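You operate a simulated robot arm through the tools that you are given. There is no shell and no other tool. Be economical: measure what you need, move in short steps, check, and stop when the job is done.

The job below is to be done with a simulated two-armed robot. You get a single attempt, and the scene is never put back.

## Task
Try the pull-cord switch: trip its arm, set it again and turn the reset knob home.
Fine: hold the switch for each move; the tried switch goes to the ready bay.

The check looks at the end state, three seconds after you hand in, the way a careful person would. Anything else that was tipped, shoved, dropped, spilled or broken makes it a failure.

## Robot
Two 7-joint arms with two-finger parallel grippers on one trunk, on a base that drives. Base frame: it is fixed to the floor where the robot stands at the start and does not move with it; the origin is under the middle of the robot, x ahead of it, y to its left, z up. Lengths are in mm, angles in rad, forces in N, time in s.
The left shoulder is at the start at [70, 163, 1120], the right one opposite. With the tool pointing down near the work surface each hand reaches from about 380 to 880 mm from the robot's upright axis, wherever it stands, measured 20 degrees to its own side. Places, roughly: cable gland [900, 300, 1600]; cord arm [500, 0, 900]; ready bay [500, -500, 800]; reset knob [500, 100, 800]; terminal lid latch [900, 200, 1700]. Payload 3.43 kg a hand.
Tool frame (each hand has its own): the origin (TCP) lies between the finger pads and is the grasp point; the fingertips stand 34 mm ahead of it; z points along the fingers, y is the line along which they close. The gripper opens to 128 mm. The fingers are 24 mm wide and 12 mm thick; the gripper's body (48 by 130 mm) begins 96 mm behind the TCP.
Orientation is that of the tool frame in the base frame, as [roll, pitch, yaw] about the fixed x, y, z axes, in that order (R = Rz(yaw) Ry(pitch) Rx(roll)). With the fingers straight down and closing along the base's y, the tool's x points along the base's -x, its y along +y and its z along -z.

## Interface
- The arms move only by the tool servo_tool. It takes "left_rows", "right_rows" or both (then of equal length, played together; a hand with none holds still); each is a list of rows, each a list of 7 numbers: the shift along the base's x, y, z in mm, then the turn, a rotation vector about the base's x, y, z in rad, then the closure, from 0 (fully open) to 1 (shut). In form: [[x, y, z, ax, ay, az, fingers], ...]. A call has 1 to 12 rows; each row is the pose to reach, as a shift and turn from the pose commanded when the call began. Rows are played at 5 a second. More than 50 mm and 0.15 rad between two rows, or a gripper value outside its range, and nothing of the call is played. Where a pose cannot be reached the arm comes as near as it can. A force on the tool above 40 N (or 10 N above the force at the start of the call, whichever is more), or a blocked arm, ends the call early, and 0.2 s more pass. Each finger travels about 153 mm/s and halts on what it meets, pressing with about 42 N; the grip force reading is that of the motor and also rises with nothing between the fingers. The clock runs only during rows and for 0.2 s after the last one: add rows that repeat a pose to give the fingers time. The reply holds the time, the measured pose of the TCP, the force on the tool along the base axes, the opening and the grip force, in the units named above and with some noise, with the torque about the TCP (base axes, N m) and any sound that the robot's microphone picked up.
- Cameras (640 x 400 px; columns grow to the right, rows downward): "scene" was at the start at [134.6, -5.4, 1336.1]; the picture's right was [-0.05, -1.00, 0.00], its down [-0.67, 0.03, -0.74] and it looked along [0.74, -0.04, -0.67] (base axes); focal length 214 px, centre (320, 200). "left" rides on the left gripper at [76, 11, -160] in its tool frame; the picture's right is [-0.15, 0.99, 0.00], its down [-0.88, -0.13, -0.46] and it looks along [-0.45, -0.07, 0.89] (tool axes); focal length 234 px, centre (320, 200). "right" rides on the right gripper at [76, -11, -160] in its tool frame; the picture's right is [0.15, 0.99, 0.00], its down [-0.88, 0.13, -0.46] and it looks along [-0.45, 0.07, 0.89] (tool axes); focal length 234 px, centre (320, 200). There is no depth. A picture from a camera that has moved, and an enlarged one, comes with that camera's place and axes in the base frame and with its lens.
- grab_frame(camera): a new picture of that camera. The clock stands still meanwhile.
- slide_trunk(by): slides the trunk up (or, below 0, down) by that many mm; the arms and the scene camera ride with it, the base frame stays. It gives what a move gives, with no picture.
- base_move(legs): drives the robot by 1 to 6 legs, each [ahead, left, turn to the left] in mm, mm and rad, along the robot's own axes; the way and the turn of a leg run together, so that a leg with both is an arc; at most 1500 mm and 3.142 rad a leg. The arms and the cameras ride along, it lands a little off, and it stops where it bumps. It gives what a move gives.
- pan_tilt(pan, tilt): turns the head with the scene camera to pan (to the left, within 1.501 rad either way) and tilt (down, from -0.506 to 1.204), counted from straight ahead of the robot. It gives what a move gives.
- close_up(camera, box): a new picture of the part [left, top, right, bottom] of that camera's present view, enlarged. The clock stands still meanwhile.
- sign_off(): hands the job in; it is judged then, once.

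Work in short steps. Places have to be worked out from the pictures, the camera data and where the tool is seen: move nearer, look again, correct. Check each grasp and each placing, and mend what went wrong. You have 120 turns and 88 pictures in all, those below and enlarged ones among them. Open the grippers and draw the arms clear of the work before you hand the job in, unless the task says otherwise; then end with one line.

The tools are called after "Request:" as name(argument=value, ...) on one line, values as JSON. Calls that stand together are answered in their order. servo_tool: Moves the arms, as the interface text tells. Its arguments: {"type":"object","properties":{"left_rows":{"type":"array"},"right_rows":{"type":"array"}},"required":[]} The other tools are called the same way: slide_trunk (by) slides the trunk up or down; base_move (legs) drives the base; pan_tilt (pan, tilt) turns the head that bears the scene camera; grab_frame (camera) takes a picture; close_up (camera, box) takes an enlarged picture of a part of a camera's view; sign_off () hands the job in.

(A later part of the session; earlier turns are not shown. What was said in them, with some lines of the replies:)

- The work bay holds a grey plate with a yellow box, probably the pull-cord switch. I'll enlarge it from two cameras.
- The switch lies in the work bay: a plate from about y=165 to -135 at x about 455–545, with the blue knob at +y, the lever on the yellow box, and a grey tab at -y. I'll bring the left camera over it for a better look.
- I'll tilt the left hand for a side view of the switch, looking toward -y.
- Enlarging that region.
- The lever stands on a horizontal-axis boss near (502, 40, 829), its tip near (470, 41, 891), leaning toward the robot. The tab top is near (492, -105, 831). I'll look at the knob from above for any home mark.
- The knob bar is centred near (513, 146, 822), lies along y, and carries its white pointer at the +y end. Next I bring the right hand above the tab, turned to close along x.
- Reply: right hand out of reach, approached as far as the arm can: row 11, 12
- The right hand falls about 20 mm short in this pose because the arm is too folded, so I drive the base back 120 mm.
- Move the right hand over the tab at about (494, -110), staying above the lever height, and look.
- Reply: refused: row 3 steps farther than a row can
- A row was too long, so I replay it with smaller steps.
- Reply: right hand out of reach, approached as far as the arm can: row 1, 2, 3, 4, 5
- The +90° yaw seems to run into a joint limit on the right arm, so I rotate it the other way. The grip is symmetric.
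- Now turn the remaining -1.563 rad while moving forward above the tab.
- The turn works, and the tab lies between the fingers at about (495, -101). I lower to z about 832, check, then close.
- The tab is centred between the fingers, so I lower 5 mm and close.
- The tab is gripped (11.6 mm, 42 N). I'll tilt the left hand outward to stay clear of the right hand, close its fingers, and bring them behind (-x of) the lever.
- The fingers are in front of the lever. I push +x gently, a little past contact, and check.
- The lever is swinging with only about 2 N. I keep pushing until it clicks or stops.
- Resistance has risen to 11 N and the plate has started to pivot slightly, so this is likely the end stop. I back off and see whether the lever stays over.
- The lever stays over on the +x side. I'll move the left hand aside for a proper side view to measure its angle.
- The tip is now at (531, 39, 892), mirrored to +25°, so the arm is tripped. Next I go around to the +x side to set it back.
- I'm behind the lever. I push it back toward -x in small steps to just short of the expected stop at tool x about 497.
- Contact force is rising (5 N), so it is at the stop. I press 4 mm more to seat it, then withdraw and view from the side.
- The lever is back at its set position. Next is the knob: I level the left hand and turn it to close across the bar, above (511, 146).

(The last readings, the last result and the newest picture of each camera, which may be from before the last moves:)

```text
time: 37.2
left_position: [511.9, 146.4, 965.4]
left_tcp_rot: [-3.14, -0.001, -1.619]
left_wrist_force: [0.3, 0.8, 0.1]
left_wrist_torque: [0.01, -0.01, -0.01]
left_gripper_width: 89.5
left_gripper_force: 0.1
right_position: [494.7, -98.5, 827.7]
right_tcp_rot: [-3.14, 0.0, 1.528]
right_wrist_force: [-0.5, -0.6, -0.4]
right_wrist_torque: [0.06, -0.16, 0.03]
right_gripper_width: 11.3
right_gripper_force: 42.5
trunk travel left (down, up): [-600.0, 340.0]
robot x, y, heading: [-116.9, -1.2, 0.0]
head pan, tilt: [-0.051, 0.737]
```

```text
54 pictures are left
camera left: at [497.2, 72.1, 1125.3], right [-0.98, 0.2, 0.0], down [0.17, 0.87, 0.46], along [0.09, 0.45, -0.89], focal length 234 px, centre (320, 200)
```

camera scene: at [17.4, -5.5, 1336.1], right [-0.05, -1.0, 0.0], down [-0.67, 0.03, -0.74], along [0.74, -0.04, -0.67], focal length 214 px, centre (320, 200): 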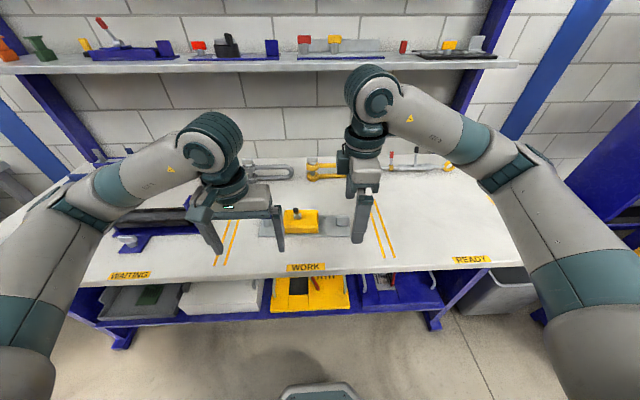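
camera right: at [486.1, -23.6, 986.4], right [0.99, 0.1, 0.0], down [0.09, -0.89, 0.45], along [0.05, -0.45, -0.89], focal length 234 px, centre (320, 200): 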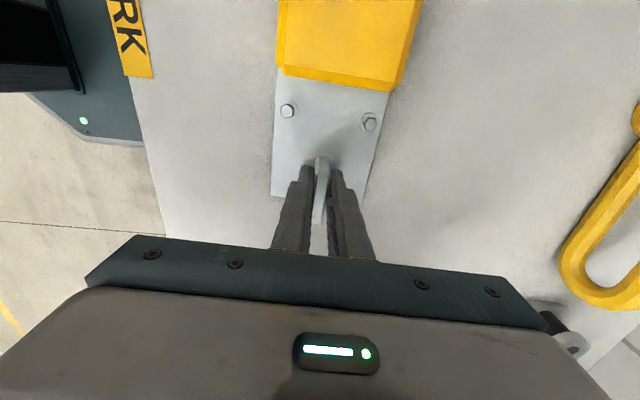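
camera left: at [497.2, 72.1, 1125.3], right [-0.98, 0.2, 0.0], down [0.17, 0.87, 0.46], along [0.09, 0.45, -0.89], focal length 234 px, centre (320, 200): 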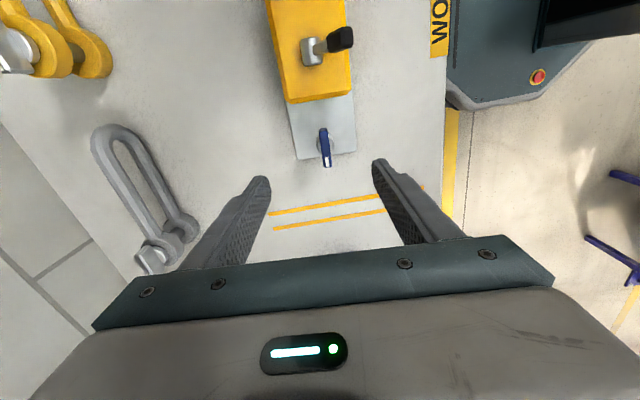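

The bar lies between the fingers. I lower to z about 875 and re-check centring.

Request:
servo_tool(left_rows=[[-2, 1, -40, 0, 0, 0, 0.5], [-3, 2, -80, 0, 0, 0, 0.6], [-3, 2, -95, 0, 0, 0, 0.6], [-3, 2, -95, 0, 0, 0, 0.6]])

Request:
close_up(camera="left", box=[220, 60, 420, 260])

Request:
close_up(camera="scene", box=[220, 170, 340, 250])

```text
time: 38.2
left_position: [506.9, 148.5, 869.5]
left_tcp_rot: [-3.141, 0.0, -1.62]
left_wrist_force: [-0.1, -0.5, -0.8]
left_wrist_torque: [-0.02, 0.01, -0.01]
left_gripper_width: 51.1
left_gripper_force: 0.1
right_position: [493.6, -100.2, 827.8]
right_tcp_rot: [-3.141, 0.0, 1.527]
right_wrist_force: [0.6, -1.3, -0.2]
right_wrist_torque: [-0.03, -0.17, 0.02]
right_gripper_width: 11.5
right_gripper_force: 42.1
trunk travel left (down, up): [-600.0, 340.0]
robot x, y, heading: [-117.5, 0.4, -0.003]
head pan, tilt: [-0.051, 0.737]
```

```text
2.00 times, centred on (320, 160) of left
camera zoom: at [492.0, 73.7, 1029.4], right [-0.98, 0.2, 0.0], down [0.18, 0.87, 0.46], along [0.09, 0.45, -0.89], focal length 468 px, centre (320, 280)
```

zoom: 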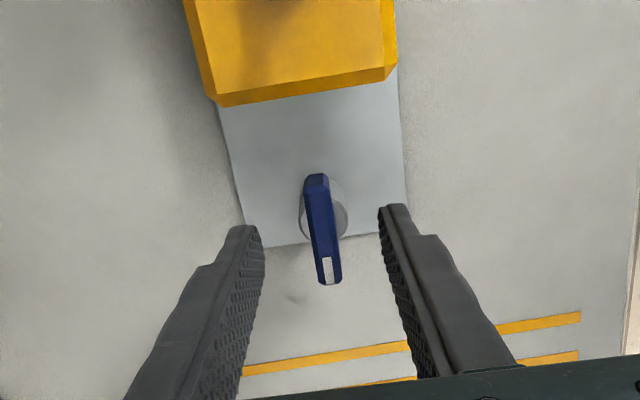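

```text
5.00 times, centred on (280, 210) of scene
camera zoom: at [17.8, -5.6, 1336.0], right [-0.05, -1.0, 0.0], down [-0.67, 0.03, -0.74], along [0.74, -0.04, -0.67], focal length 1072 px, centre (520, 150)
```

zoom: 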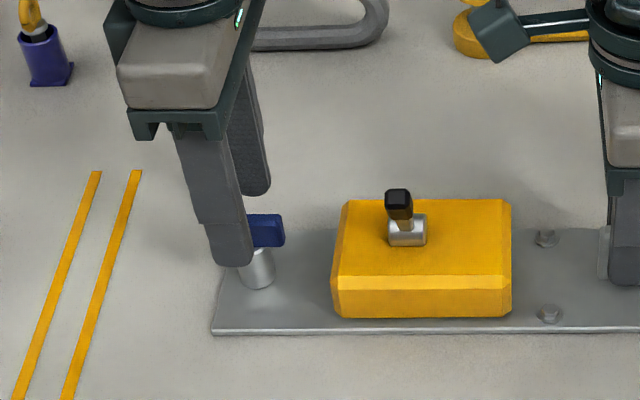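

Fingers are centred on the bar at about (507, 149). I lower 20 mm and close.

Request:
servo_tool(left_rows=[[0, 0, -12, 0, 0, 0, 0.6], [0, 0, -22, 0, 0, 0, 0.7], [0, 0, -22, 0, 0, 0, 1], [0, 0, -22, 0, 0, 0, 1], [0, 0, -22, 0, 0, 0, 1]])

Request:
close_up(camera="scene", box=[220, 170, 340, 250])

```text
time: 39.4
left_position: [507.4, 149.1, 847.3]
left_tcp_rot: [3.141, -0.001, -1.623]
left_wrist_force: [-4.1, 0.4, 0.1]
left_wrist_torque: [-0.14, 0.06, -0.1]
left_gripper_width: 10.0
left_gripper_force: 42.0
right_position: [494.5, -99.9, 826.9]
right_tcp_rot: [-3.141, -0.001, 1.526]
right_wrist_force: [4.4, -0.6, -0.1]
right_wrist_torque: [-0.03, -0.13, -0.79]
right_gripper_width: 11.4
right_gripper_force: 42.2
trunk travel left (down, up): [-600.0, 340.0]
robot x, y, heading: [-115.0, -0.9, -0.002]
head pan, tilt: [-0.051, 0.737]
```

```text
5.00 times, centred on (280, 210) of scene
camera zoom: at [17.9, -5.5, 1336.0], right [-0.05, -1.0, 0.0], down [-0.67, 0.03, -0.74], along [0.74, -0.04, -0.67], focal length 1072 px, centre (520, 150)
```

zoom: 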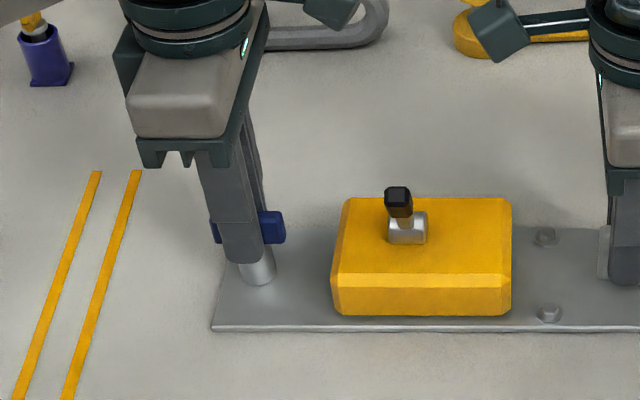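

The bar is gripped. I try a small clockwise turn and read the torque.

Request:
servo_tool(left_rows=[[-1, 0, 0, 0, 0, -0.06, 1], [-1, 0, 0, 0, 0, -0.12, 1], [-1, 0, 0, 0, 0, -0.18, 1], [-1, 0, 0, 0, 0, -0.24, 1], [-1, 0, 0, 0, 0, -0.3, 1]])

Request:
close_up(camera="scene", box=[220, 170, 340, 250])

```text
time: 40.6
left_position: [508.2, 149.1, 847.5]
left_tcp_rot: [3.14, 0.0, -1.925]
left_wrist_force: [-0.1, 1.9, -0.1]
left_wrist_torque: [0.34, -0.1, 0.01]
left_gripper_width: 10.4
left_gripper_force: 42.0
right_position: [493.3, -99.9, 827.1]
right_tcp_rot: [-3.14, 0.0, 1.527]
right_wrist_force: [2.0, -2.0, 0.3]
right_wrist_torque: [-0.03, -0.15, -0.43]
right_gripper_width: 11.4
right_gripper_force: 42.3
trunk travel left (down, up): [-600.0, 340.0]
robot x, y, heading: [-117.6, 3.3, -0.003]
head pan, tilt: [-0.051, 0.737]
```

```text
5.00 times, centred on (280, 210) of scene
camera zoom: at [17.9, -5.5, 1336.1], right [-0.05, -1.0, 0.0], down [-0.67, 0.03, -0.74], along [0.74, -0.04, -0.67], focal length 1072 px, centre (520, 150)
```

zoom: 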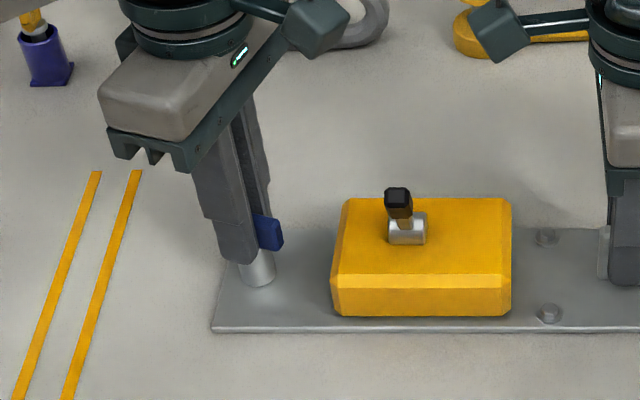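

It turns freely with no torque. I continue clockwise.

Request:
servo_tool(left_rows=[[0, 0, 0, 0, 0, -0.08, 1], [0, 0, 0, 0, 0, -0.16, 1], [0, 0, 0, 0, 0, -0.24, 1], [0, 0, 0, 0, 0, -0.32, 1], [0, 0, 0, 0, 0, -0.4, 1], [0, 0, 0, 0, 0, -0.48, 1], [0, 0, 0, 0, 0, -0.56, 1], [0, 0, 0, 0, 0, -0.64, 1]])

Request:
close_up(camera="scene", box=[220, 170, 340, 250])

```text
time: 42.4
left_position: [508.4, 148.7, 847.8]
left_tcp_rot: [-3.14, -0.001, -2.564]
left_wrist_force: [2.6, 4.5, 5.6]
left_wrist_torque: [-0.07, 0.24, -0.03]
left_gripper_width: 10.4
left_gripper_force: 42.1
right_position: [494.9, -98.9, 827.6]
right_tcp_rot: [-3.141, -0.001, 1.527]
right_wrist_force: [0.4, -3.4, -0.2]
right_wrist_torque: [0.09, -0.23, -0.23]
right_gripper_width: 11.7
right_gripper_force: 41.5
trunk travel left (down, up): [-600.0, 340.0]
robot x, y, heading: [-115.4, -0.6, -0.002]
head pan, tilt: [-0.051, 0.737]
```

```text
5.00 times, centred on (280, 210) of scene
camera zoom: at [17.7, -5.6, 1336.1], right [-0.05, -1.0, 0.0], down [-0.67, 0.03, -0.74], along [0.74, -0.04, -0.67], focal length 1072 px, centre (520, 150)
```

zoom: 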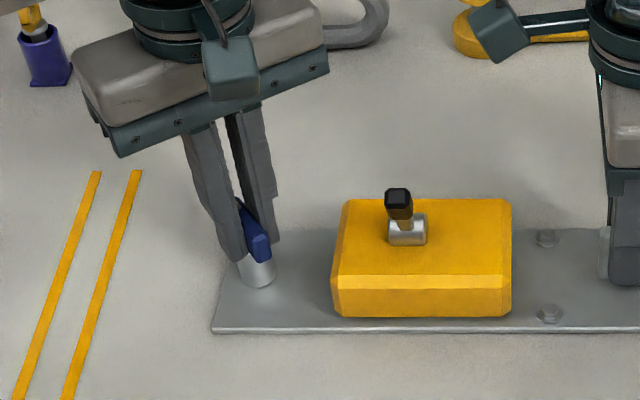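

It has turned about 0.94 rad with no stop yet. I continue in steps toward a quarter turn and watch the torque.

Request:
servo_tool(left_rows=[[0, 0, 0, 0, 0, -0.08, 1], [0, 0, 0, 0, 0, -0.16, 1], [0, 0, 0, 0, 0, -0.24, 1], [0, 0, 0, 0, 0, -0.32, 1], [0, 0, 0, 0, 0, -0.4, 1], [0, 0, 0, 0, 0, -0.48, 1], [0, 0, 0, 0, 0, -0.56, 1]])

Request:
close_up(camera="scene", box=[220, 170, 340, 250])

```text
time: 44.0
left_position: [507.7, 147.3, 848.0]
left_tcp_rot: [-3.14, -0.001, -3.122]
left_wrist_force: [9.4, -5.1, 2.6]
left_wrist_torque: [-0.03, -0.16, 2.42]
left_gripper_width: 24.3
left_gripper_force: 42.5
right_position: [495.2, -97.9, 827.9]
right_tcp_rot: [-3.14, -0.002, 1.528]
right_wrist_force: [-8.5, 2.8, 0.0]
right_wrist_torque: [-0.46, -0.14, -0.48]
right_gripper_width: 11.4
right_gripper_force: 41.9
trunk travel left (down, up): [-600.0, 340.0]
robot x, y, heading: [-115.4, -3.0, -0.003]
head pan, tilt: [-0.051, 0.737]
```

```text
5.00 times, centred on (280, 210) of scene
camera zoom: at [17.6, -5.8, 1336.0], right [-0.05, -1.0, 0.0], down [-0.67, 0.03, -0.74], along [0.74, -0.04, -0.67], focal length 1072 px, centre (520, 150)
```

zoom: 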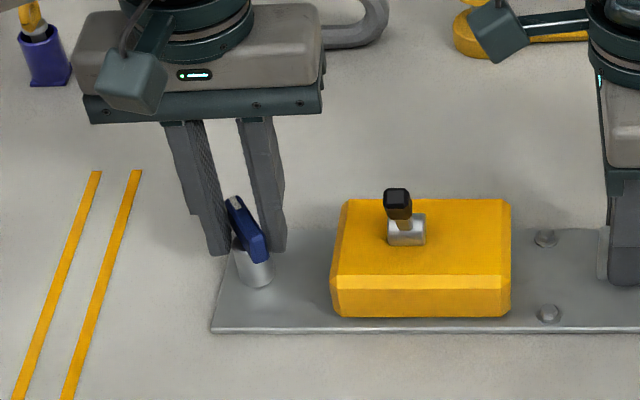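

Torque reached 2.4 N m and the bar pried the fingers apart, so there is a stop near 1.0 rad clockwise. I turn the hand back to relax, open, and look.

Request:
servo_tool(left_rows=[[0, 0, 0, 0, 0, 0.12, 1], [0, 0, 0, 0, 0, 0.24, 1], [0, 0, 0, 0, 0, 0.36, 1], [0, 0, 0, 0, 0, 0.48, 1], [0, 0, 0, 0, 0, 0.48, 1]])

Request:
servo_tool(left_rows=[[0, 0, 0, 0, 0, 0, 0.6], [0, 0, 10, 0, 0, 0, 0.6], [0, 0, 30, 0, 0, 0, 0.6], [0, 0, 50, 0, 0, 0, 0.4], [0, 0, 50, 0, 0, 0, 0.4]])

Request:
close_up(camera="left", box=[220, 60, 420, 260])

Request:
close_up(camera="scene", box=[220, 170, 340, 250])

```text
time: 45.2
left_position: [507.0, 146.5, 846.9]
left_tcp_rot: [-3.141, -0.002, -2.641]
left_wrist_force: [1.4, -10.1, 1.0]
left_wrist_torque: [-0.22, 0.06, 0.99]
left_gripper_width: 11.1
left_gripper_force: 42.1
right_position: [494.2, -98.8, 827.6]
right_tcp_rot: [-3.139, -0.003, 1.528]
right_wrist_force: [-2.3, 10.3, 0.4]
right_wrist_torque: [-0.04, -0.14, -0.4]
right_gripper_width: 11.7
right_gripper_force: 42.4
trunk travel left (down, up): [-600.0, 340.0]
robot x, y, heading: [-116.6, 3.7, -0.004]
head pan, tilt: [-0.051, 0.737]
```

```text
time: 46.4
left_position: [507.9, 147.9, 899.0]
left_tcp_rot: [3.14, 0.0, -2.642]
left_wrist_force: [0.3, 0.5, 0.2]
left_wrist_torque: [0.02, -0.01, 0.01]
left_gripper_width: 76.7
left_gripper_force: 0.0
right_position: [493.2, -99.1, 828.2]
right_tcp_rot: [-3.14, -0.001, 1.526]
right_wrist_force: [1.1, -1.8, 0.7]
right_wrist_torque: [0.79, -0.24, -0.36]
right_gripper_width: 11.6
right_gripper_force: 42.0
trunk travel left (down, up): [-600.0, 340.0]
robot x, y, heading: [-116.5, 3.2, -0.004]
head pan, tilt: [-0.051, 0.737]
```

```text
2.00 times, centred on (320, 160) of left
camera zoom: at [436.9, 122.6, 1058.1], right [-0.35, 0.94, 0.0], down [0.84, 0.31, 0.46], along [0.43, 0.16, -0.89], focal length 468 px, centre (320, 280)
```

zoom: 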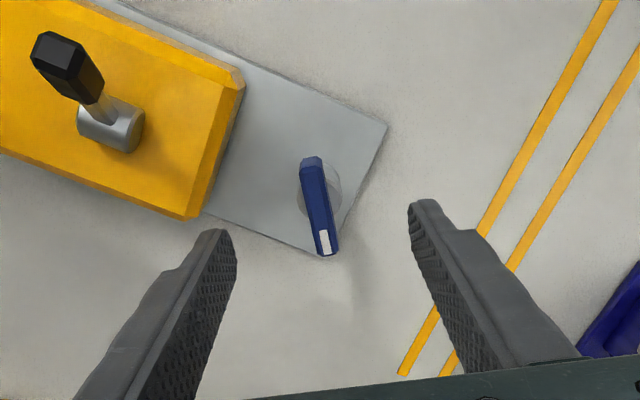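

```text
5.00 times, centred on (280, 210) of scene
camera zoom: at [17.8, -5.9, 1336.0], right [-0.05, -1.0, 0.0], down [-0.67, 0.04, -0.74], along [0.74, -0.04, -0.67], focal length 1072 px, centre (520, 150)
```

zoom: 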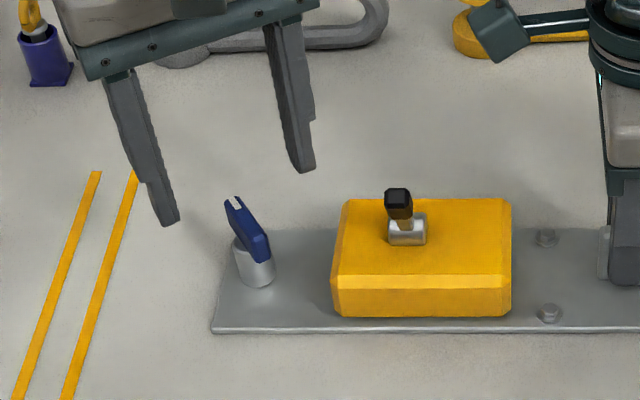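

The bar now sits about 59° clockwise of the plate axis, against a stop, and no index mark is visible. To know which end is home, I regrip and test for a counter-clockwise stop near the starting angle.

Request:
servo_tool(left_rows=[[0, -1.5, -20, 0, 0, 0.05, 0.5], [0, -1.5, -40, 0, 0, 0.05, 0.6], [0, -1.5, -51, 0, 0, 0.05, 0.7], [0, -1.5, -51, 0, 0, 0.05, 1], [0, -1.5, -51, 0, 0, 0.05, 1], [0, -1.5, -51, 0, 0, 0.05, 1]])

Request:
servo_tool(left_rows=[[0, 0, 0, 0, 0, 0.1, 1], [0, 0, 0, 0, 0, 0.2, 1], [0, 0, 0, 0, 0, 0.3, 1], [0, 0, 0, 0, 0, 0.4, 1], [0, 0, 0, 0, 0, 0.5, 1], [0, 0, 0, 0, 0, 0.6, 1], [0, 0, 0, 0, 0, 0.7, 1], [0, 0, 0, 0, 0, 0.8, 1], [0, 0, 0, 0, 0, 0.88, 1]])

```text
time: 47.8
left_position: [506.7, 146.8, 846.3]
left_tcp_rot: [3.14, 0.001, -2.593]
left_wrist_force: [-3.2, 10.1, 0.2]
left_wrist_torque: [0.0, 0.13, 0.26]
left_gripper_width: 10.4
left_gripper_force: 41.4
right_position: [494.9, -99.6, 828.0]
right_tcp_rot: [-3.139, 0.0, 1.526]
right_wrist_force: [0.4, -9.0, 0.6]
right_wrist_torque: [0.68, -0.25, -0.51]
right_gripper_width: 11.5
right_gripper_force: 42.4
trunk travel left (down, up): [-600.0, 340.0]
robot x, y, heading: [-118.5, 0.1, 0.001]
head pan, tilt: [-0.051, 0.737]
```

```text
time: 49.8
left_position: [508.0, 145.9, 846.0]
left_tcp_rot: [3.141, -0.001, -1.71]
left_wrist_force: [-3.4, 6.4, 1.1]
left_wrist_torque: [-0.14, 0.12, 0.01]
left_gripper_width: 10.5
left_gripper_force: 41.8
right_position: [493.9, -100.0, 827.5]
right_tcp_rot: [-3.142, 0.0, 1.527]
right_wrist_force: [3.1, -7.1, 0.5]
right_wrist_torque: [-0.82, -0.23, -0.69]
right_gripper_width: 11.3
right_gripper_force: 42.0
trunk travel left (down, up): [-600.0, 340.0]
robot x, y, heading: [-114.1, 3.0, -0.001]
head pan, tilt: [-0.051, 0.737]
```

Nearly back at the starting angle. I continue counter-clockwise in small steps, watching for torque.

Request:
servo_tool(left_rows=[[0, 1, 0, 0, 0, 0.05, 1], [0, 1, 0, 0, 0, 0.1, 1], [0, 1, 0, 0, 0, 0.15, 1], [0, 1, 0, 0, 0, 0.2, 1], [0, 1, 0, 0, 0, 0.2, 1]])

```text
time: 51.0
left_position: [507.0, 147.8, 846.1]
left_tcp_rot: [3.14, 0.001, -1.514]
left_wrist_force: [-7.6, 0.4, 0.4]
left_wrist_torque: [0.07, 0.13, -1.14]
left_gripper_width: 12.3
left_gripper_force: 42.0
right_position: [495.3, -99.1, 828.7]
right_tcp_rot: [-3.141, -0.002, 1.528]
right_wrist_force: [6.1, -0.5, -0.7]
right_wrist_torque: [-0.24, -0.05, -0.64]
right_gripper_width: 11.5
right_gripper_force: 42.1
trunk travel left (down, up): [-600.0, 340.0]
robot x, y, heading: [-117.5, 3.0, 0.0]
head pan, tilt: [-0.051, 0.737]
```

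The starting angle is itself the counter-clockwise stop, so home is the clockwise stop about 1 rad away. I turn it back there and press lightly into the stop.

Request:
servo_tool(left_rows=[[0, 0, 0, 0, 0, -0.1, 1], [0, 0, 0, 0, 0, -0.2, 1], [0, 0, 0, 0, 0, -0.3, 1], [0, 0, 0, 0, 0, -0.4, 1], [0, 0, 0, 0, 0, -0.5, 1], [0, 0, 0, 0, 0, -0.6, 1], [0, 0, 0, 0, 0, -0.7, 1], [0, 0, 0, 0, 0, -0.8, 1], [0, 0, 0, 0, 0, -0.9, 1], [0, 0, 0, 0, 0, -1.0, 1], [0, 0, 0, 0, 0, -1.08, 1], [0, 0, 0, 0, 0, -1.15, 1]])

```text
time: 53.6
left_position: [508.1, 149.2, 847.2]
left_tcp_rot: [-3.139, 0.001, -2.663]
left_wrist_force: [0.2, -18.2, 0.3]
left_wrist_torque: [-0.32, 0.19, 1.19]
left_gripper_width: 11.5
left_gripper_force: 41.6
right_position: [494.7, -99.3, 827.8]
right_tcp_rot: [-3.139, -0.001, 1.527]
right_wrist_force: [1.7, 17.6, 1.1]
right_wrist_torque: [0.1, -0.3, -0.83]
right_gripper_width: 11.9
right_gripper_force: 42.5
trunk travel left (down, up): [-600.0, 340.0]
robot x, y, heading: [-114.0, 0.5, -0.002]
head pan, tilt: [-0.051, 0.737]
```

It is at the stop with 1.2 N m. I relax the sideways load, open, and lift away.

Request:
servo_tool(left_rows=[[0, -2, 0, 0, 0, 0, 1], [0, -2, 0, 0, 0, 0, 0.7], [0, -2, 0, 0, 0, 0, 0.6], [0, -2, 15, 0, 0, 0, 0.6], [0, -2, 45, 0, 0, 0, 0.5], [0, -2, 75, 0, 0, 0, 0.4], [0, -2, 75, 0, 0, 0, 0.4]])

Request:
close_up(camera="left", box=[160, 60, 420, 260])

Request:
close_up(camera="scene", box=[220, 170, 380, 270])

```text
time: 55.2
left_position: [507.3, 147.0, 922.6]
left_tcp_rot: [-3.141, -0.001, -2.661]
left_wrist_force: [0.6, 0.9, 0.3]
left_wrist_torque: [0.0, -0.01, -0.01]
left_gripper_width: 76.9
left_gripper_force: 0.1
right_position: [493.4, -98.8, 827.7]
right_tcp_rot: [-3.14, 0.0, 1.528]
right_wrist_force: [-0.7, -2.0, 2.4]
right_wrist_torque: [-0.95, -0.14, -0.11]
right_gripper_width: 11.5
right_gripper_force: 42.1
trunk travel left (down, up): [-600.0, 340.0]
robot x, y, heading: [-114.7, -1.6, -0.002]
head pan, tilt: [-0.051, 0.737]
```

```text
2.00 times, centred on (290, 160) of left
camera zoom: at [434.4, 121.6, 1083.4], right [-0.33, 0.95, 0.0], down [0.84, 0.29, 0.46], along [0.43, 0.15, -0.89], focal length 468 px, centre (380, 280)
```

zoom: 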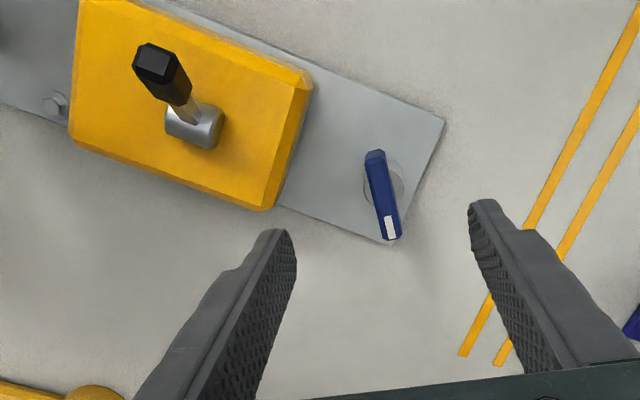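

```text
4.00 times, centred on (300, 220) of scene
camera zoom: at [17.5, -5.5, 1336.1], right [-0.05, -1.0, 0.0], down [-0.67, 0.03, -0.74], along [0.74, -0.04, -0.67], focal length 858 px, centre (400, 120)
```

zoom: 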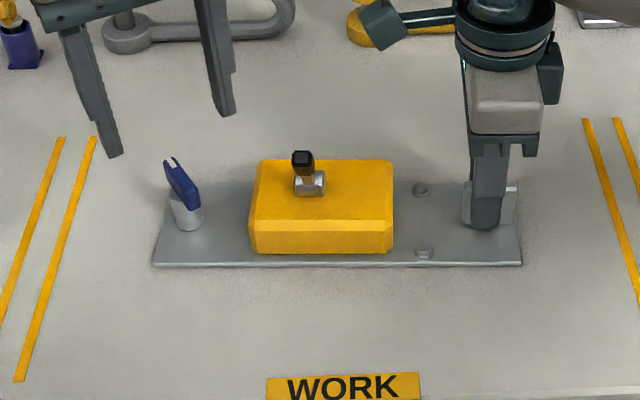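

The knob is home. To carry the switch level I'll use both hands: the left will grip the yellow box across x, tilted outward to keep clear of the right hand's camera. First I raise it and turn it back square.

Request:
servo_tool(left_rows=[[0, 0, 15, 0, 0, 0.13, 0.3], [0, 0, 30, 0, 0, 0.26, 0.2], [0, 0, 40, 0, 0, 0.39, 0.1], [0, 0, 50, 0, 0, 0.52, 0], [0, 0, 50, 0, 0, 0.65, 0], [0, 0, 50, 0, 0, 0.78, 0], [0, 0, 50, 0, 0, 0.91, 0], [-3, 0, 50, 0, 0, 1.04, 0], [-4, 0, 50, 0, 0, 1.04, 0]])

Request:
servo_tool(left_rows=[[0, 0, 0, -0.1, 0, 0, 0], [0, 0, 0, -0.2, 0, 0, 0], [0, 0, 0, -0.3, 0, 0, 0], [0, 0, 0, -0.4, 0, 0, 0], [0, -30, -10, -0.4, 0, 0, 0], [0, -63, -20, -0.4, 0, 0, 0], [0, -63, -50, -0.4, 0, 0, 0], [0, -63, -80, -0.4, 0, 0, 0], [0, -63, -80, -0.4, 0, 0, 0]])

Request:
grab_frame(camera="left")

Request:
close_up(camera="scene", box=[210, 130, 380, 250])

```text
time: 57.2
left_position: [502.6, 147.4, 971.6]
left_tcp_rot: [3.141, -0.002, -1.621]
left_wrist_force: [0.1, -0.4, 0.6]
left_wrist_torque: [0.01, -0.02, 0.03]
left_gripper_width: 128.0
left_gripper_force: 0.0
right_position: [493.8, -98.7, 827.2]
right_tcp_rot: [-3.139, -0.001, 1.527]
right_wrist_force: [-0.8, 0.2, -0.2]
right_wrist_torque: [-0.78, -0.07, -0.02]
right_gripper_width: 11.5
right_gripper_force: 41.8
trunk travel left (down, up): [-600.0, 340.0]
robot x, y, heading: [-119.2, 5.0, -0.006]
head pan, tilt: [-0.051, 0.737]
```

```text
time: 59.2
left_position: [502.6, 83.0, 893.4]
left_tcp_rot: [-3.12, -0.399, -1.627]
left_wrist_force: [0.0, 0.1, 0.7]
left_wrist_torque: [0.0, -0.02, 0.03]
left_gripper_width: 127.8
left_gripper_force: 0.2
right_position: [493.6, -98.7, 827.5]
right_tcp_rot: [-3.14, 0.0, 1.526]
right_wrist_force: [0.1, -0.4, 0.8]
right_wrist_torque: [-0.42, -0.19, 0.03]
right_gripper_width: 11.2
right_gripper_force: 41.6
trunk travel left (down, up): [-600.0, 340.0]
robot x, y, heading: [-117.1, 3.7, -0.001]
head pan, tilt: [-0.051, 0.737]
```

```text
43 pictures are left
camera left: at [486.8, 77.1, 1069.6], right [-0.98, 0.18, -0.08], down [0.18, 0.98, 0.08], along [0.09, 0.06, -0.99], focal length 234 px, centre (320, 200)
```

left: 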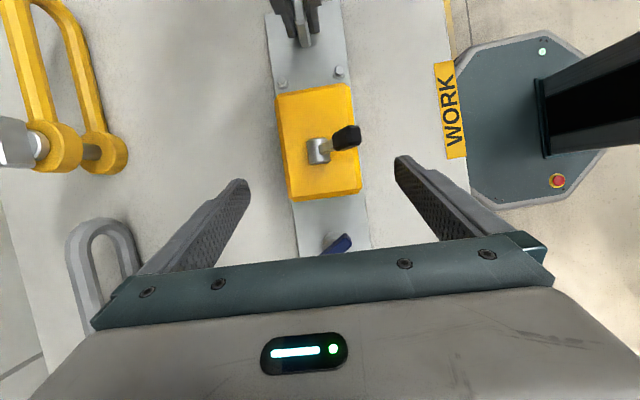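

```text
3.33 times, centred on (295, 190) of scene
camera zoom: at [17.9, -5.4, 1336.0], right [-0.05, -1.0, 0.0], down [-0.67, 0.03, -0.74], along [0.74, -0.04, -0.67], focal length 715 px, centre (403, 233)
```

zoom: 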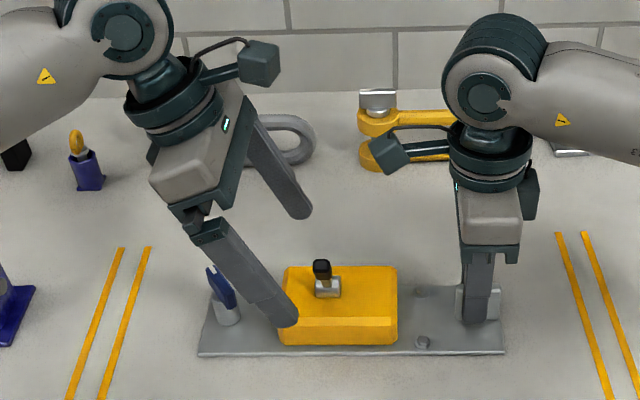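

The box spans y -22..93 and x 465..542, and the fingers straddle it. I lower 65 mm and close.

Request:
servo_tool(left_rows=[[0, 0, -35, 0, 0, 0, 0], [0, 0, -55, 0, 0, 0, 0], [0, 0, -64, 0, 0, 0, 0], [0, 0, -64, 0, 0, 0, 0.25], [0, 0, -64, 0, 0, 0, 0.35], [0, 0, -64, 0, 0, 0, 0.6], [0, 0, -64, 0, 0, 0, 0.6], [0, 0, -64, 0, 0, 0, 1], [0, 0, -64, 0, 0, 0, 1]])

Request:
close_up(camera="scene", box=[210, 150, 380, 260])

```text
time: 61.2
left_position: [502.7, 82.1, 828.0]
left_tcp_rot: [-3.119, -0.4, -1.627]
left_wrist_force: [-8.6, 1.7, 0.0]
left_wrist_torque: [0.18, 0.79, -0.99]
left_gripper_width: 79.9
left_gripper_force: 42.2
right_position: [494.6, -98.6, 827.1]
right_tcp_rot: [3.141, 0.0, 1.525]
right_wrist_force: [7.2, -1.0, 0.9]
right_wrist_torque: [-0.11, -0.62, -0.3]
right_gripper_width: 11.6
right_gripper_force: 41.7
trunk travel left (down, up): [-600.0, 340.0]
robot x, y, heading: [-116.9, -3.8, -0.003]
head pan, tilt: [-0.051, 0.737]
```

```text
3.64 times, centred on (295, 205) of scene
camera zoom: at [17.9, -5.6, 1336.0], right [-0.05, -1.0, 0.0], down [-0.67, 0.03, -0.74], along [0.74, -0.04, -0.67], focal length 780 px, centre (411, 182)
```

zoom: 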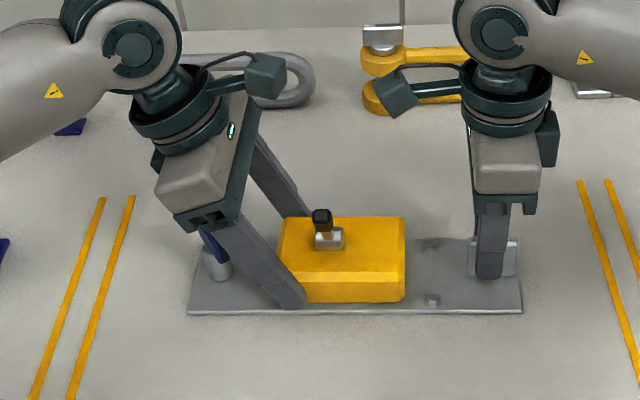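

Both hands hold the switch. I lift both together by 25 mm.

Request:
servo_tool(left_rows=[[-1.5, 0, 4, 0, 0, 0, 1], [-1.5, 0, 11, 0, 0, 0, 1], [-1.5, 0, 18, 0, 0, 0, 1], [-1.5, 0, 25, 0, 0, 0, 1], [-1.5, 0, 25, 0, 0, 0, 1]], right_rows=[[0, 0, 4, 0, 0, 0, 1], [0, 0, 11, 0, 0, 0, 1], [0, 0, 18, 0, 0, 0, 1], [0, 0, 25, 0, 0, 0, 1], [0, 0, 25, 0, 0, 0, 1]])

Request:
close_up(camera="scene", box=[210, 150, 380, 260])

Request:
grab_frame(camera="scene")

```text
time: 62.4
left_position: [503.7, 82.7, 852.3]
left_tcp_rot: [-3.121, -0.398, -1.627]
left_wrist_force: [-3.6, 7.6, -5.3]
left_wrist_torque: [-0.03, 0.94, -0.6]
left_gripper_width: 79.7
left_gripper_force: 42.2
right_position: [494.5, -98.9, 852.5]
right_tcp_rot: [-3.14, 0.001, 1.526]
right_wrist_force: [3.5, -6.9, 1.0]
right_wrist_torque: [0.36, -0.96, -0.22]
right_gripper_width: 11.6
right_gripper_force: 42.8
trunk travel left (down, up): [-600.0, 340.0]
robot x, y, heading: [-117.4, 1.4, 0.0]
head pan, tilt: [-0.051, 0.737]
```

```text
3.64 times, centred on (295, 205) of scene
camera zoom: at [18.5, -5.5, 1336.0], right [-0.05, -1.0, 0.0], down [-0.67, 0.03, -0.74], along [0.74, -0.04, -0.67], focal length 780 px, centre (411, 182)
```

zoom: 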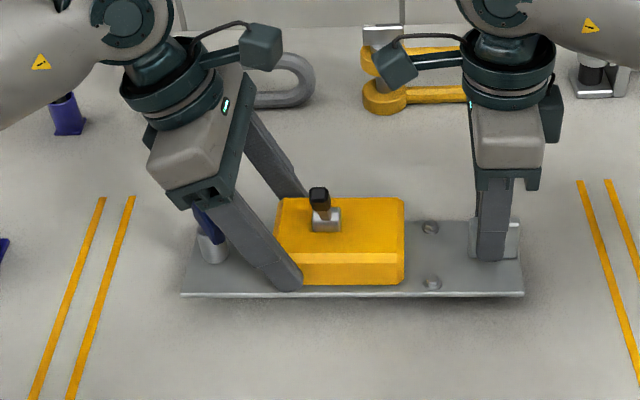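

```text
39 pictures are left
camera scene: at [18.5, -5.5, 1336.0], right [-0.05, -1.0, 0.0], down [-0.67, 0.03, -0.74], along [0.74, -0.04, -0.67], focal length 214 px, centre (320, 200)
```

scene: 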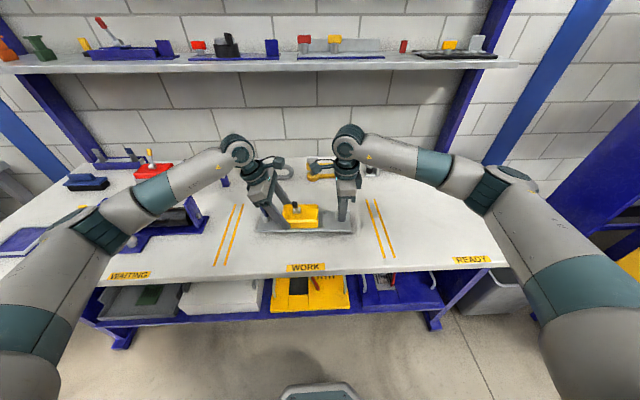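

It is lifted and level. Before driving to the right I look that way for obstacles.

Request:
pan_tilt(pan=-0.9, tilt=0.6)

Request:
grab_frame(camera="scene")

```text
time: 63.6
left_position: [503.1, 83.0, 852.5]
left_tcp_rot: [-3.121, -0.4, -1.626]
left_wrist_force: [-0.7, 10.8, -7.9]
left_wrist_torque: [0.49, 0.92, -0.12]
left_gripper_width: 79.7
left_gripper_force: 42.2
right_position: [494.1, -99.5, 852.1]
right_tcp_rot: [-3.14, 0.0, 1.527]
right_wrist_force: [1.5, -10.7, 3.1]
right_wrist_torque: [0.22, -1.03, -0.18]
right_gripper_width: 11.5
right_gripper_force: 41.8
trunk travel left (down, up): [-600.0, 340.0]
robot x, y, heading: [-116.3, 1.2, -0.003]
head pan, tilt: [-0.901, 0.6]
```

```text
38 pictures are left
camera scene: at [-10.3, -70.5, 1347.6], right [-0.78, -0.62, 0.0], down [-0.35, 0.44, -0.82], along [0.51, -0.65, -0.57], focal length 214 px, centre (320, 200)
```

scene: 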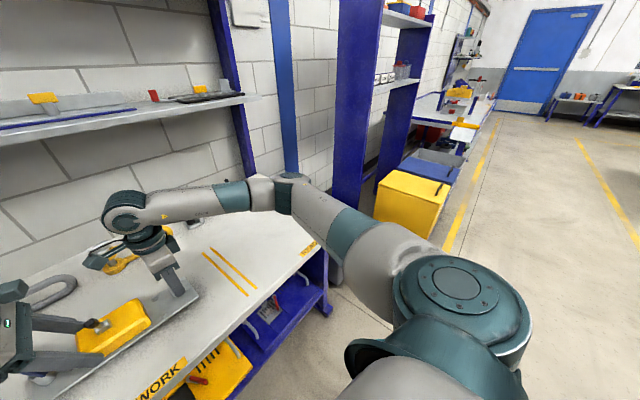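

The tall rack and boxes are far off (beyond y of about -1200), so the sideways path is clear. I drive 250 mm right first and check.

Request:
base_move(legs=[[0, -250, 0]])

Request:
grab_frame(camera="scene")

```text
time: 65.4
left_position: [503.2, -163.4, 852.5]
left_tcp_rot: [-3.121, -0.398, -1.625]
left_wrist_force: [0.0, 15.4, -7.7]
left_wrist_torque: [0.63, 1.06, -0.02]
left_gripper_width: 79.8
left_gripper_force: 41.7
right_position: [495.2, -346.5, 852.3]
right_tcp_rot: [-3.14, 0.0, 1.527]
right_wrist_force: [0.4, -15.1, 3.3]
right_wrist_torque: [0.28, -1.1, -0.07]
right_gripper_width: 11.6
right_gripper_force: 41.9
trunk travel left (down, up): [-600.0, 340.0]
robot x, y, heading: [-118.8, -244.5, -0.003]
head pan, tilt: [-0.901, 0.6]
```

```text
37 pictures are left
camera scene: at [-10.7, -318.0, 1347.6], right [-0.78, -0.62, 0.0], down [-0.35, 0.44, -0.82], along [0.51, -0.65, -0.57], focal length 214 px, centre (320, 200)
```

scene: 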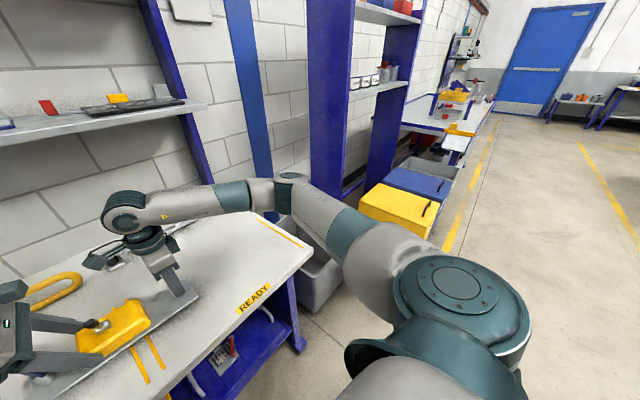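

All good. I drive another 248 mm, which puts the plate centre near y = -480.

Request:
base_move(legs=[[0, -248, 0]])

Request:
pan_tilt(pan=-0.05, tilt=0.74)

Request:
grab_frame(camera="scene")

```text
time: 67.2
left_position: [502.2, -407.1, 853.7]
left_tcp_rot: [-3.122, -0.398, -1.622]
left_wrist_force: [-0.5, -1.3, -0.7]
left_wrist_torque: [-0.11, 1.1, 0.05]
left_gripper_width: 79.9
left_gripper_force: 41.8
right_position: [494.6, -590.6, 851.6]
right_tcp_rot: [-3.138, 0.0, 1.528]
right_wrist_force: [-0.2, -0.1, -2.9]
right_wrist_torque: [-0.21, -1.08, -0.06]
right_gripper_width: 11.4
right_gripper_force: 41.5
trunk travel left (down, up): [-600.0, 340.0]
robot x, y, heading: [-117.6, -491.1, -0.0]
head pan, tilt: [-0.901, 0.6]
```

```text
time: 68.4
left_position: [502.3, -406.4, 851.3]
left_tcp_rot: [-3.12, -0.397, -1.623]
left_wrist_force: [0.4, 0.2, -0.9]
left_wrist_torque: [-0.1, 1.03, 0.07]
left_gripper_width: 79.4
left_gripper_force: 42.1
right_position: [493.9, -590.0, 853.0]
right_tcp_rot: [-3.141, 0.0, 1.528]
right_wrist_force: [-0.5, 0.7, -3.4]
right_wrist_torque: [-0.32, -1.03, -0.12]
right_gripper_width: 11.6
right_gripper_force: 42.5
trunk travel left (down, up): [-600.0, 340.0]
robot x, y, heading: [-116.6, -488.8, 0.002]
head pan, tilt: [-0.051, 0.74]
```

```text
36 pictures are left
camera scene: at [17.5, -496.6, 1335.6], right [-0.05, -1.0, 0.0], down [-0.67, 0.03, -0.74], along [0.74, -0.04, -0.67], focal length 214 px, centre (320, 200)
```

scene: 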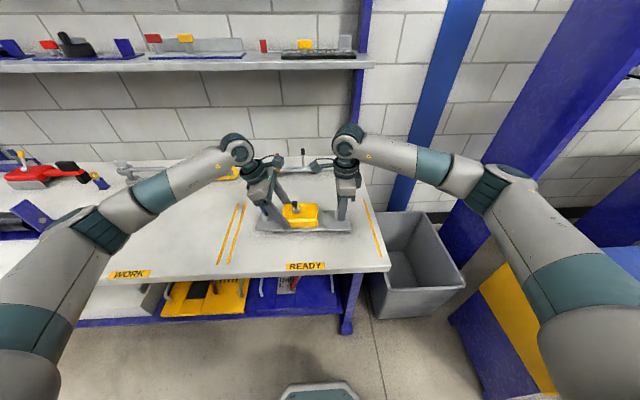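

The switch hangs over the ready bay between its lines. I lower both hands together onto the table.

Request:
servo_tool(left_rows=[[0, 0, -7, 0, 0, 0, 1], [0, 0, -14, 0, 0, 0, 1], [0, 0, -20, 0, 0, 0, 1], [0, 0, -24, 0, 0, 0, 1], [0, 0, -25, 0, 0, 0, 1], [0, 0, -25, 0, 0, 0, 1]], right_rows=[[0, 0, -7, 0, 0, 0, 1], [0, 0, -14, 0, 0, 0, 1], [0, 0, -20, 0, 0, 0, 1], [0, 0, -24, 0, 0, 0, 1], [0, 0, -25, 0, 0, 0, 1], [0, 0, -25, 0, 0, 0, 1]])

Request:
close_up(camera="scene", box=[210, 150, 400, 280])

```text
time: 69.8
left_position: [501.2, -406.3, 828.9]
left_tcp_rot: [-3.119, -0.4, -1.626]
left_wrist_force: [-4.0, 6.7, 9.4]
left_wrist_torque: [1.33, 1.46, -1.1]
left_gripper_width: 80.1
left_gripper_force: 42.0
right_position: [493.7, -589.4, 828.3]
right_tcp_rot: [3.14, 0.0, 1.527]
right_wrist_force: [7.1, -5.3, -1.8]
right_wrist_torque: [-1.13, -0.98, -0.15]
right_gripper_width: 11.8
right_gripper_force: 42.3
trunk travel left (down, up): [-600.0, 340.0]
robot x, y, heading: [-109.1, -490.6, 0.004]
head pan, tilt: [-0.051, 0.74]
```

```text
3.08 times, centred on (305, 215) of scene
camera zoom: at [16.6, -496.4, 1335.9], right [-0.05, -1.0, 0.0], down [-0.67, 0.03, -0.74], along [0.74, -0.04, -0.67], focal length 660 px, centre (366, 154)
```

zoom: 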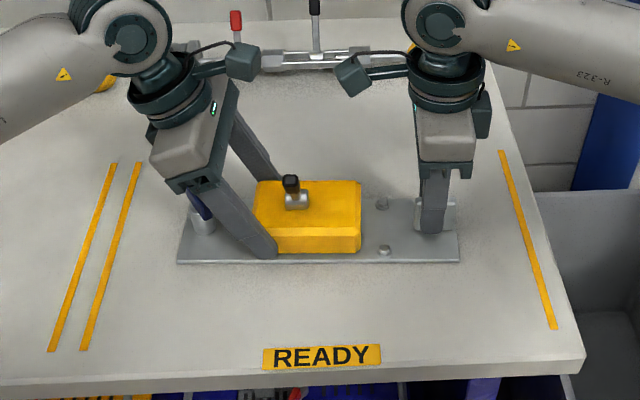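

It is down inside the bay. I open both hands and raise them straight up.

Request:
servo_tool(left_rows=[[0, 0, 0, 0, 0, 0, 0.3], [0, 0, 0, 0, 0, 0, 0], [0, 0, 0, 0, 0, 0, 0], [0, 0, 30, 0, 0, 0, 0], [0, 0, 70, 0, 0, 0, 0], [0, 0, 110, 0, 0, 0, 0], [0, 0, 150, 0, 0, 0, 0], [0, 0, 150, 0, 0, 0, 0]], right_rows=[[0, 0, 0, 0, 0, 0, 0.8], [0, 0, 0, 0, 0, 0, 0.5], [0, 0, 0, 0, 0, 0, 0.5], [0, 0, 30, 0, 0, 0, 0.4], [0, 0, 70, 0, 0, 0, 0.4], [0, 0, 110, 0, 0, 0, 0.3], [0, 0, 150, 0, 0, 0, 0.3], [0, 0, 150, 0, 0, 0, 0.3]])

Request:
grab_frame(camera="left")

Request:
close_up(camera="scene", box=[210, 150, 400, 280])

```text
time: 71.6
left_position: [503.6, -404.8, 977.3]
left_tcp_rot: [-3.123, -0.4, -1.623]
left_wrist_force: [-0.5, 0.0, 0.8]
left_wrist_torque: [0.01, 0.01, -0.01]
left_gripper_width: 128.1
left_gripper_force: 0.0
right_position: [495.2, -588.6, 978.8]
right_tcp_rot: [-3.14, 0.0, 1.529]
right_wrist_force: [-0.9, -0.4, -0.2]
right_wrist_torque: [-0.03, 0.03, 0.01]
right_gripper_width: 89.7
right_gripper_force: 0.1
trunk travel left (down, up): [-600.0, 340.0]
robot x, y, heading: [-115.9, -490.7, -0.004]
head pan, tilt: [-0.051, 0.74]
```

```text
34 pictures are left
camera left: at [488.3, -412.0, 1154.6], right [-0.98, 0.18, -0.07], down [0.17, 0.98, 0.08], along [0.09, 0.07, -0.99], focal length 234 px, centre (320, 200)
```

left: 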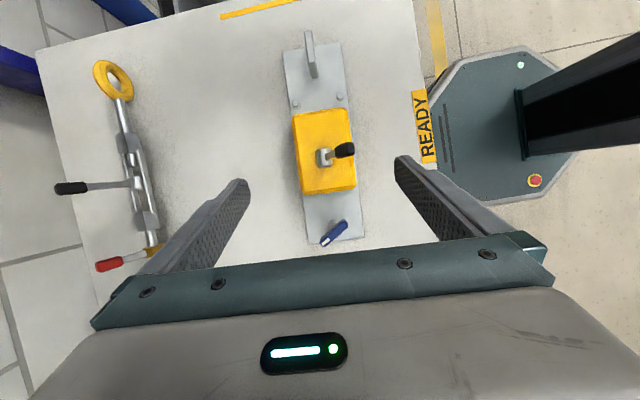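

```text
3.08 times, centred on (305, 215) of scene
camera zoom: at [17.9, -496.5, 1335.6], right [-0.05, -1.0, 0.0], down [-0.67, 0.03, -0.74], along [0.74, -0.04, -0.68], focal length 660 px, centre (366, 154)
```

zoom: 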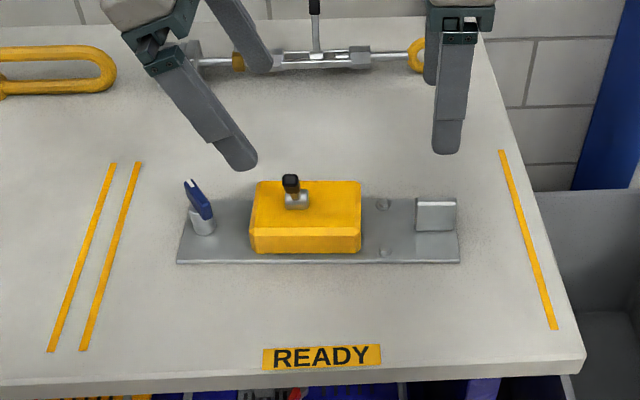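

The switch lies in the ready bay, arm set and knob home, untouched by the hands. I draw the arms back a little more and take a last look.

Request:
servo_tool(left_rows=[[-30, 0, 20, 0, 0, 0, 0], [-60, 0, 40, 0, 0, 0, 0], [-90, 0, 60, 0, 0, 0, 0], [-90, 0, 60, 0, 0, 0, 0]], right_rows=[[-30, 0, 20, 0, 0, 0, 0], [-60, 0, 40, 0, 0, 0, 0], [-90, 0, 60, 0, 0, 0, 0], [-90, 0, 60, 0, 0, 0, 0]])

Request:
grab_frame(camera="scene")

```text
time: 72.6
left_position: [411.9, -403.7, 1037.2]
left_tcp_rot: [-3.122, -0.397, -1.624]
left_wrist_force: [0.7, 1.3, -0.7]
left_wrist_torque: [-0.01, 0.0, -0.02]
left_gripper_width: 127.8
left_gripper_force: 0.2
right_position: [403.7, -589.6, 1037.1]
right_tcp_rot: [-3.141, 0.0, 1.528]
right_wrist_force: [-0.3, 0.7, -0.2]
right_wrist_torque: [0.0, 0.01, 0.02]
right_gripper_width: 127.9
right_gripper_force: 0.0
trunk travel left (down, up): [-600.0, 340.0]
robot x, y, heading: [-116.0, -491.0, 0.004]
head pan, tilt: [-0.051, 0.74]
```

```text
32 pictures are left
camera scene: at [18.2, -496.5, 1335.5], right [-0.05, -1.0, 0.0], down [-0.67, 0.03, -0.74], along [0.74, -0.04, -0.68], focal length 214 px, centre (320, 200)
```

scene: 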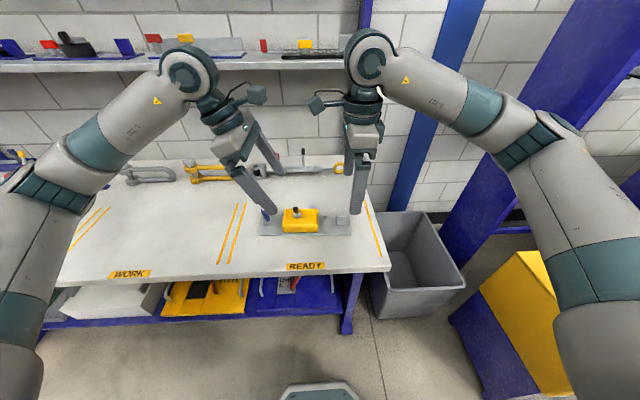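

Everything is in place and the arms are clear, so I hand in.

Request:
sign_off()

```text
The job is handed in.
```

I held the pull-cord switch by its tab, swung the arm over to its far stop and back to set, turned the reset knob clockwise to its stop, and moved the switch to the ready bay; no click was heard on the trip, and with no home mark visible I took the clockwise stop as home.
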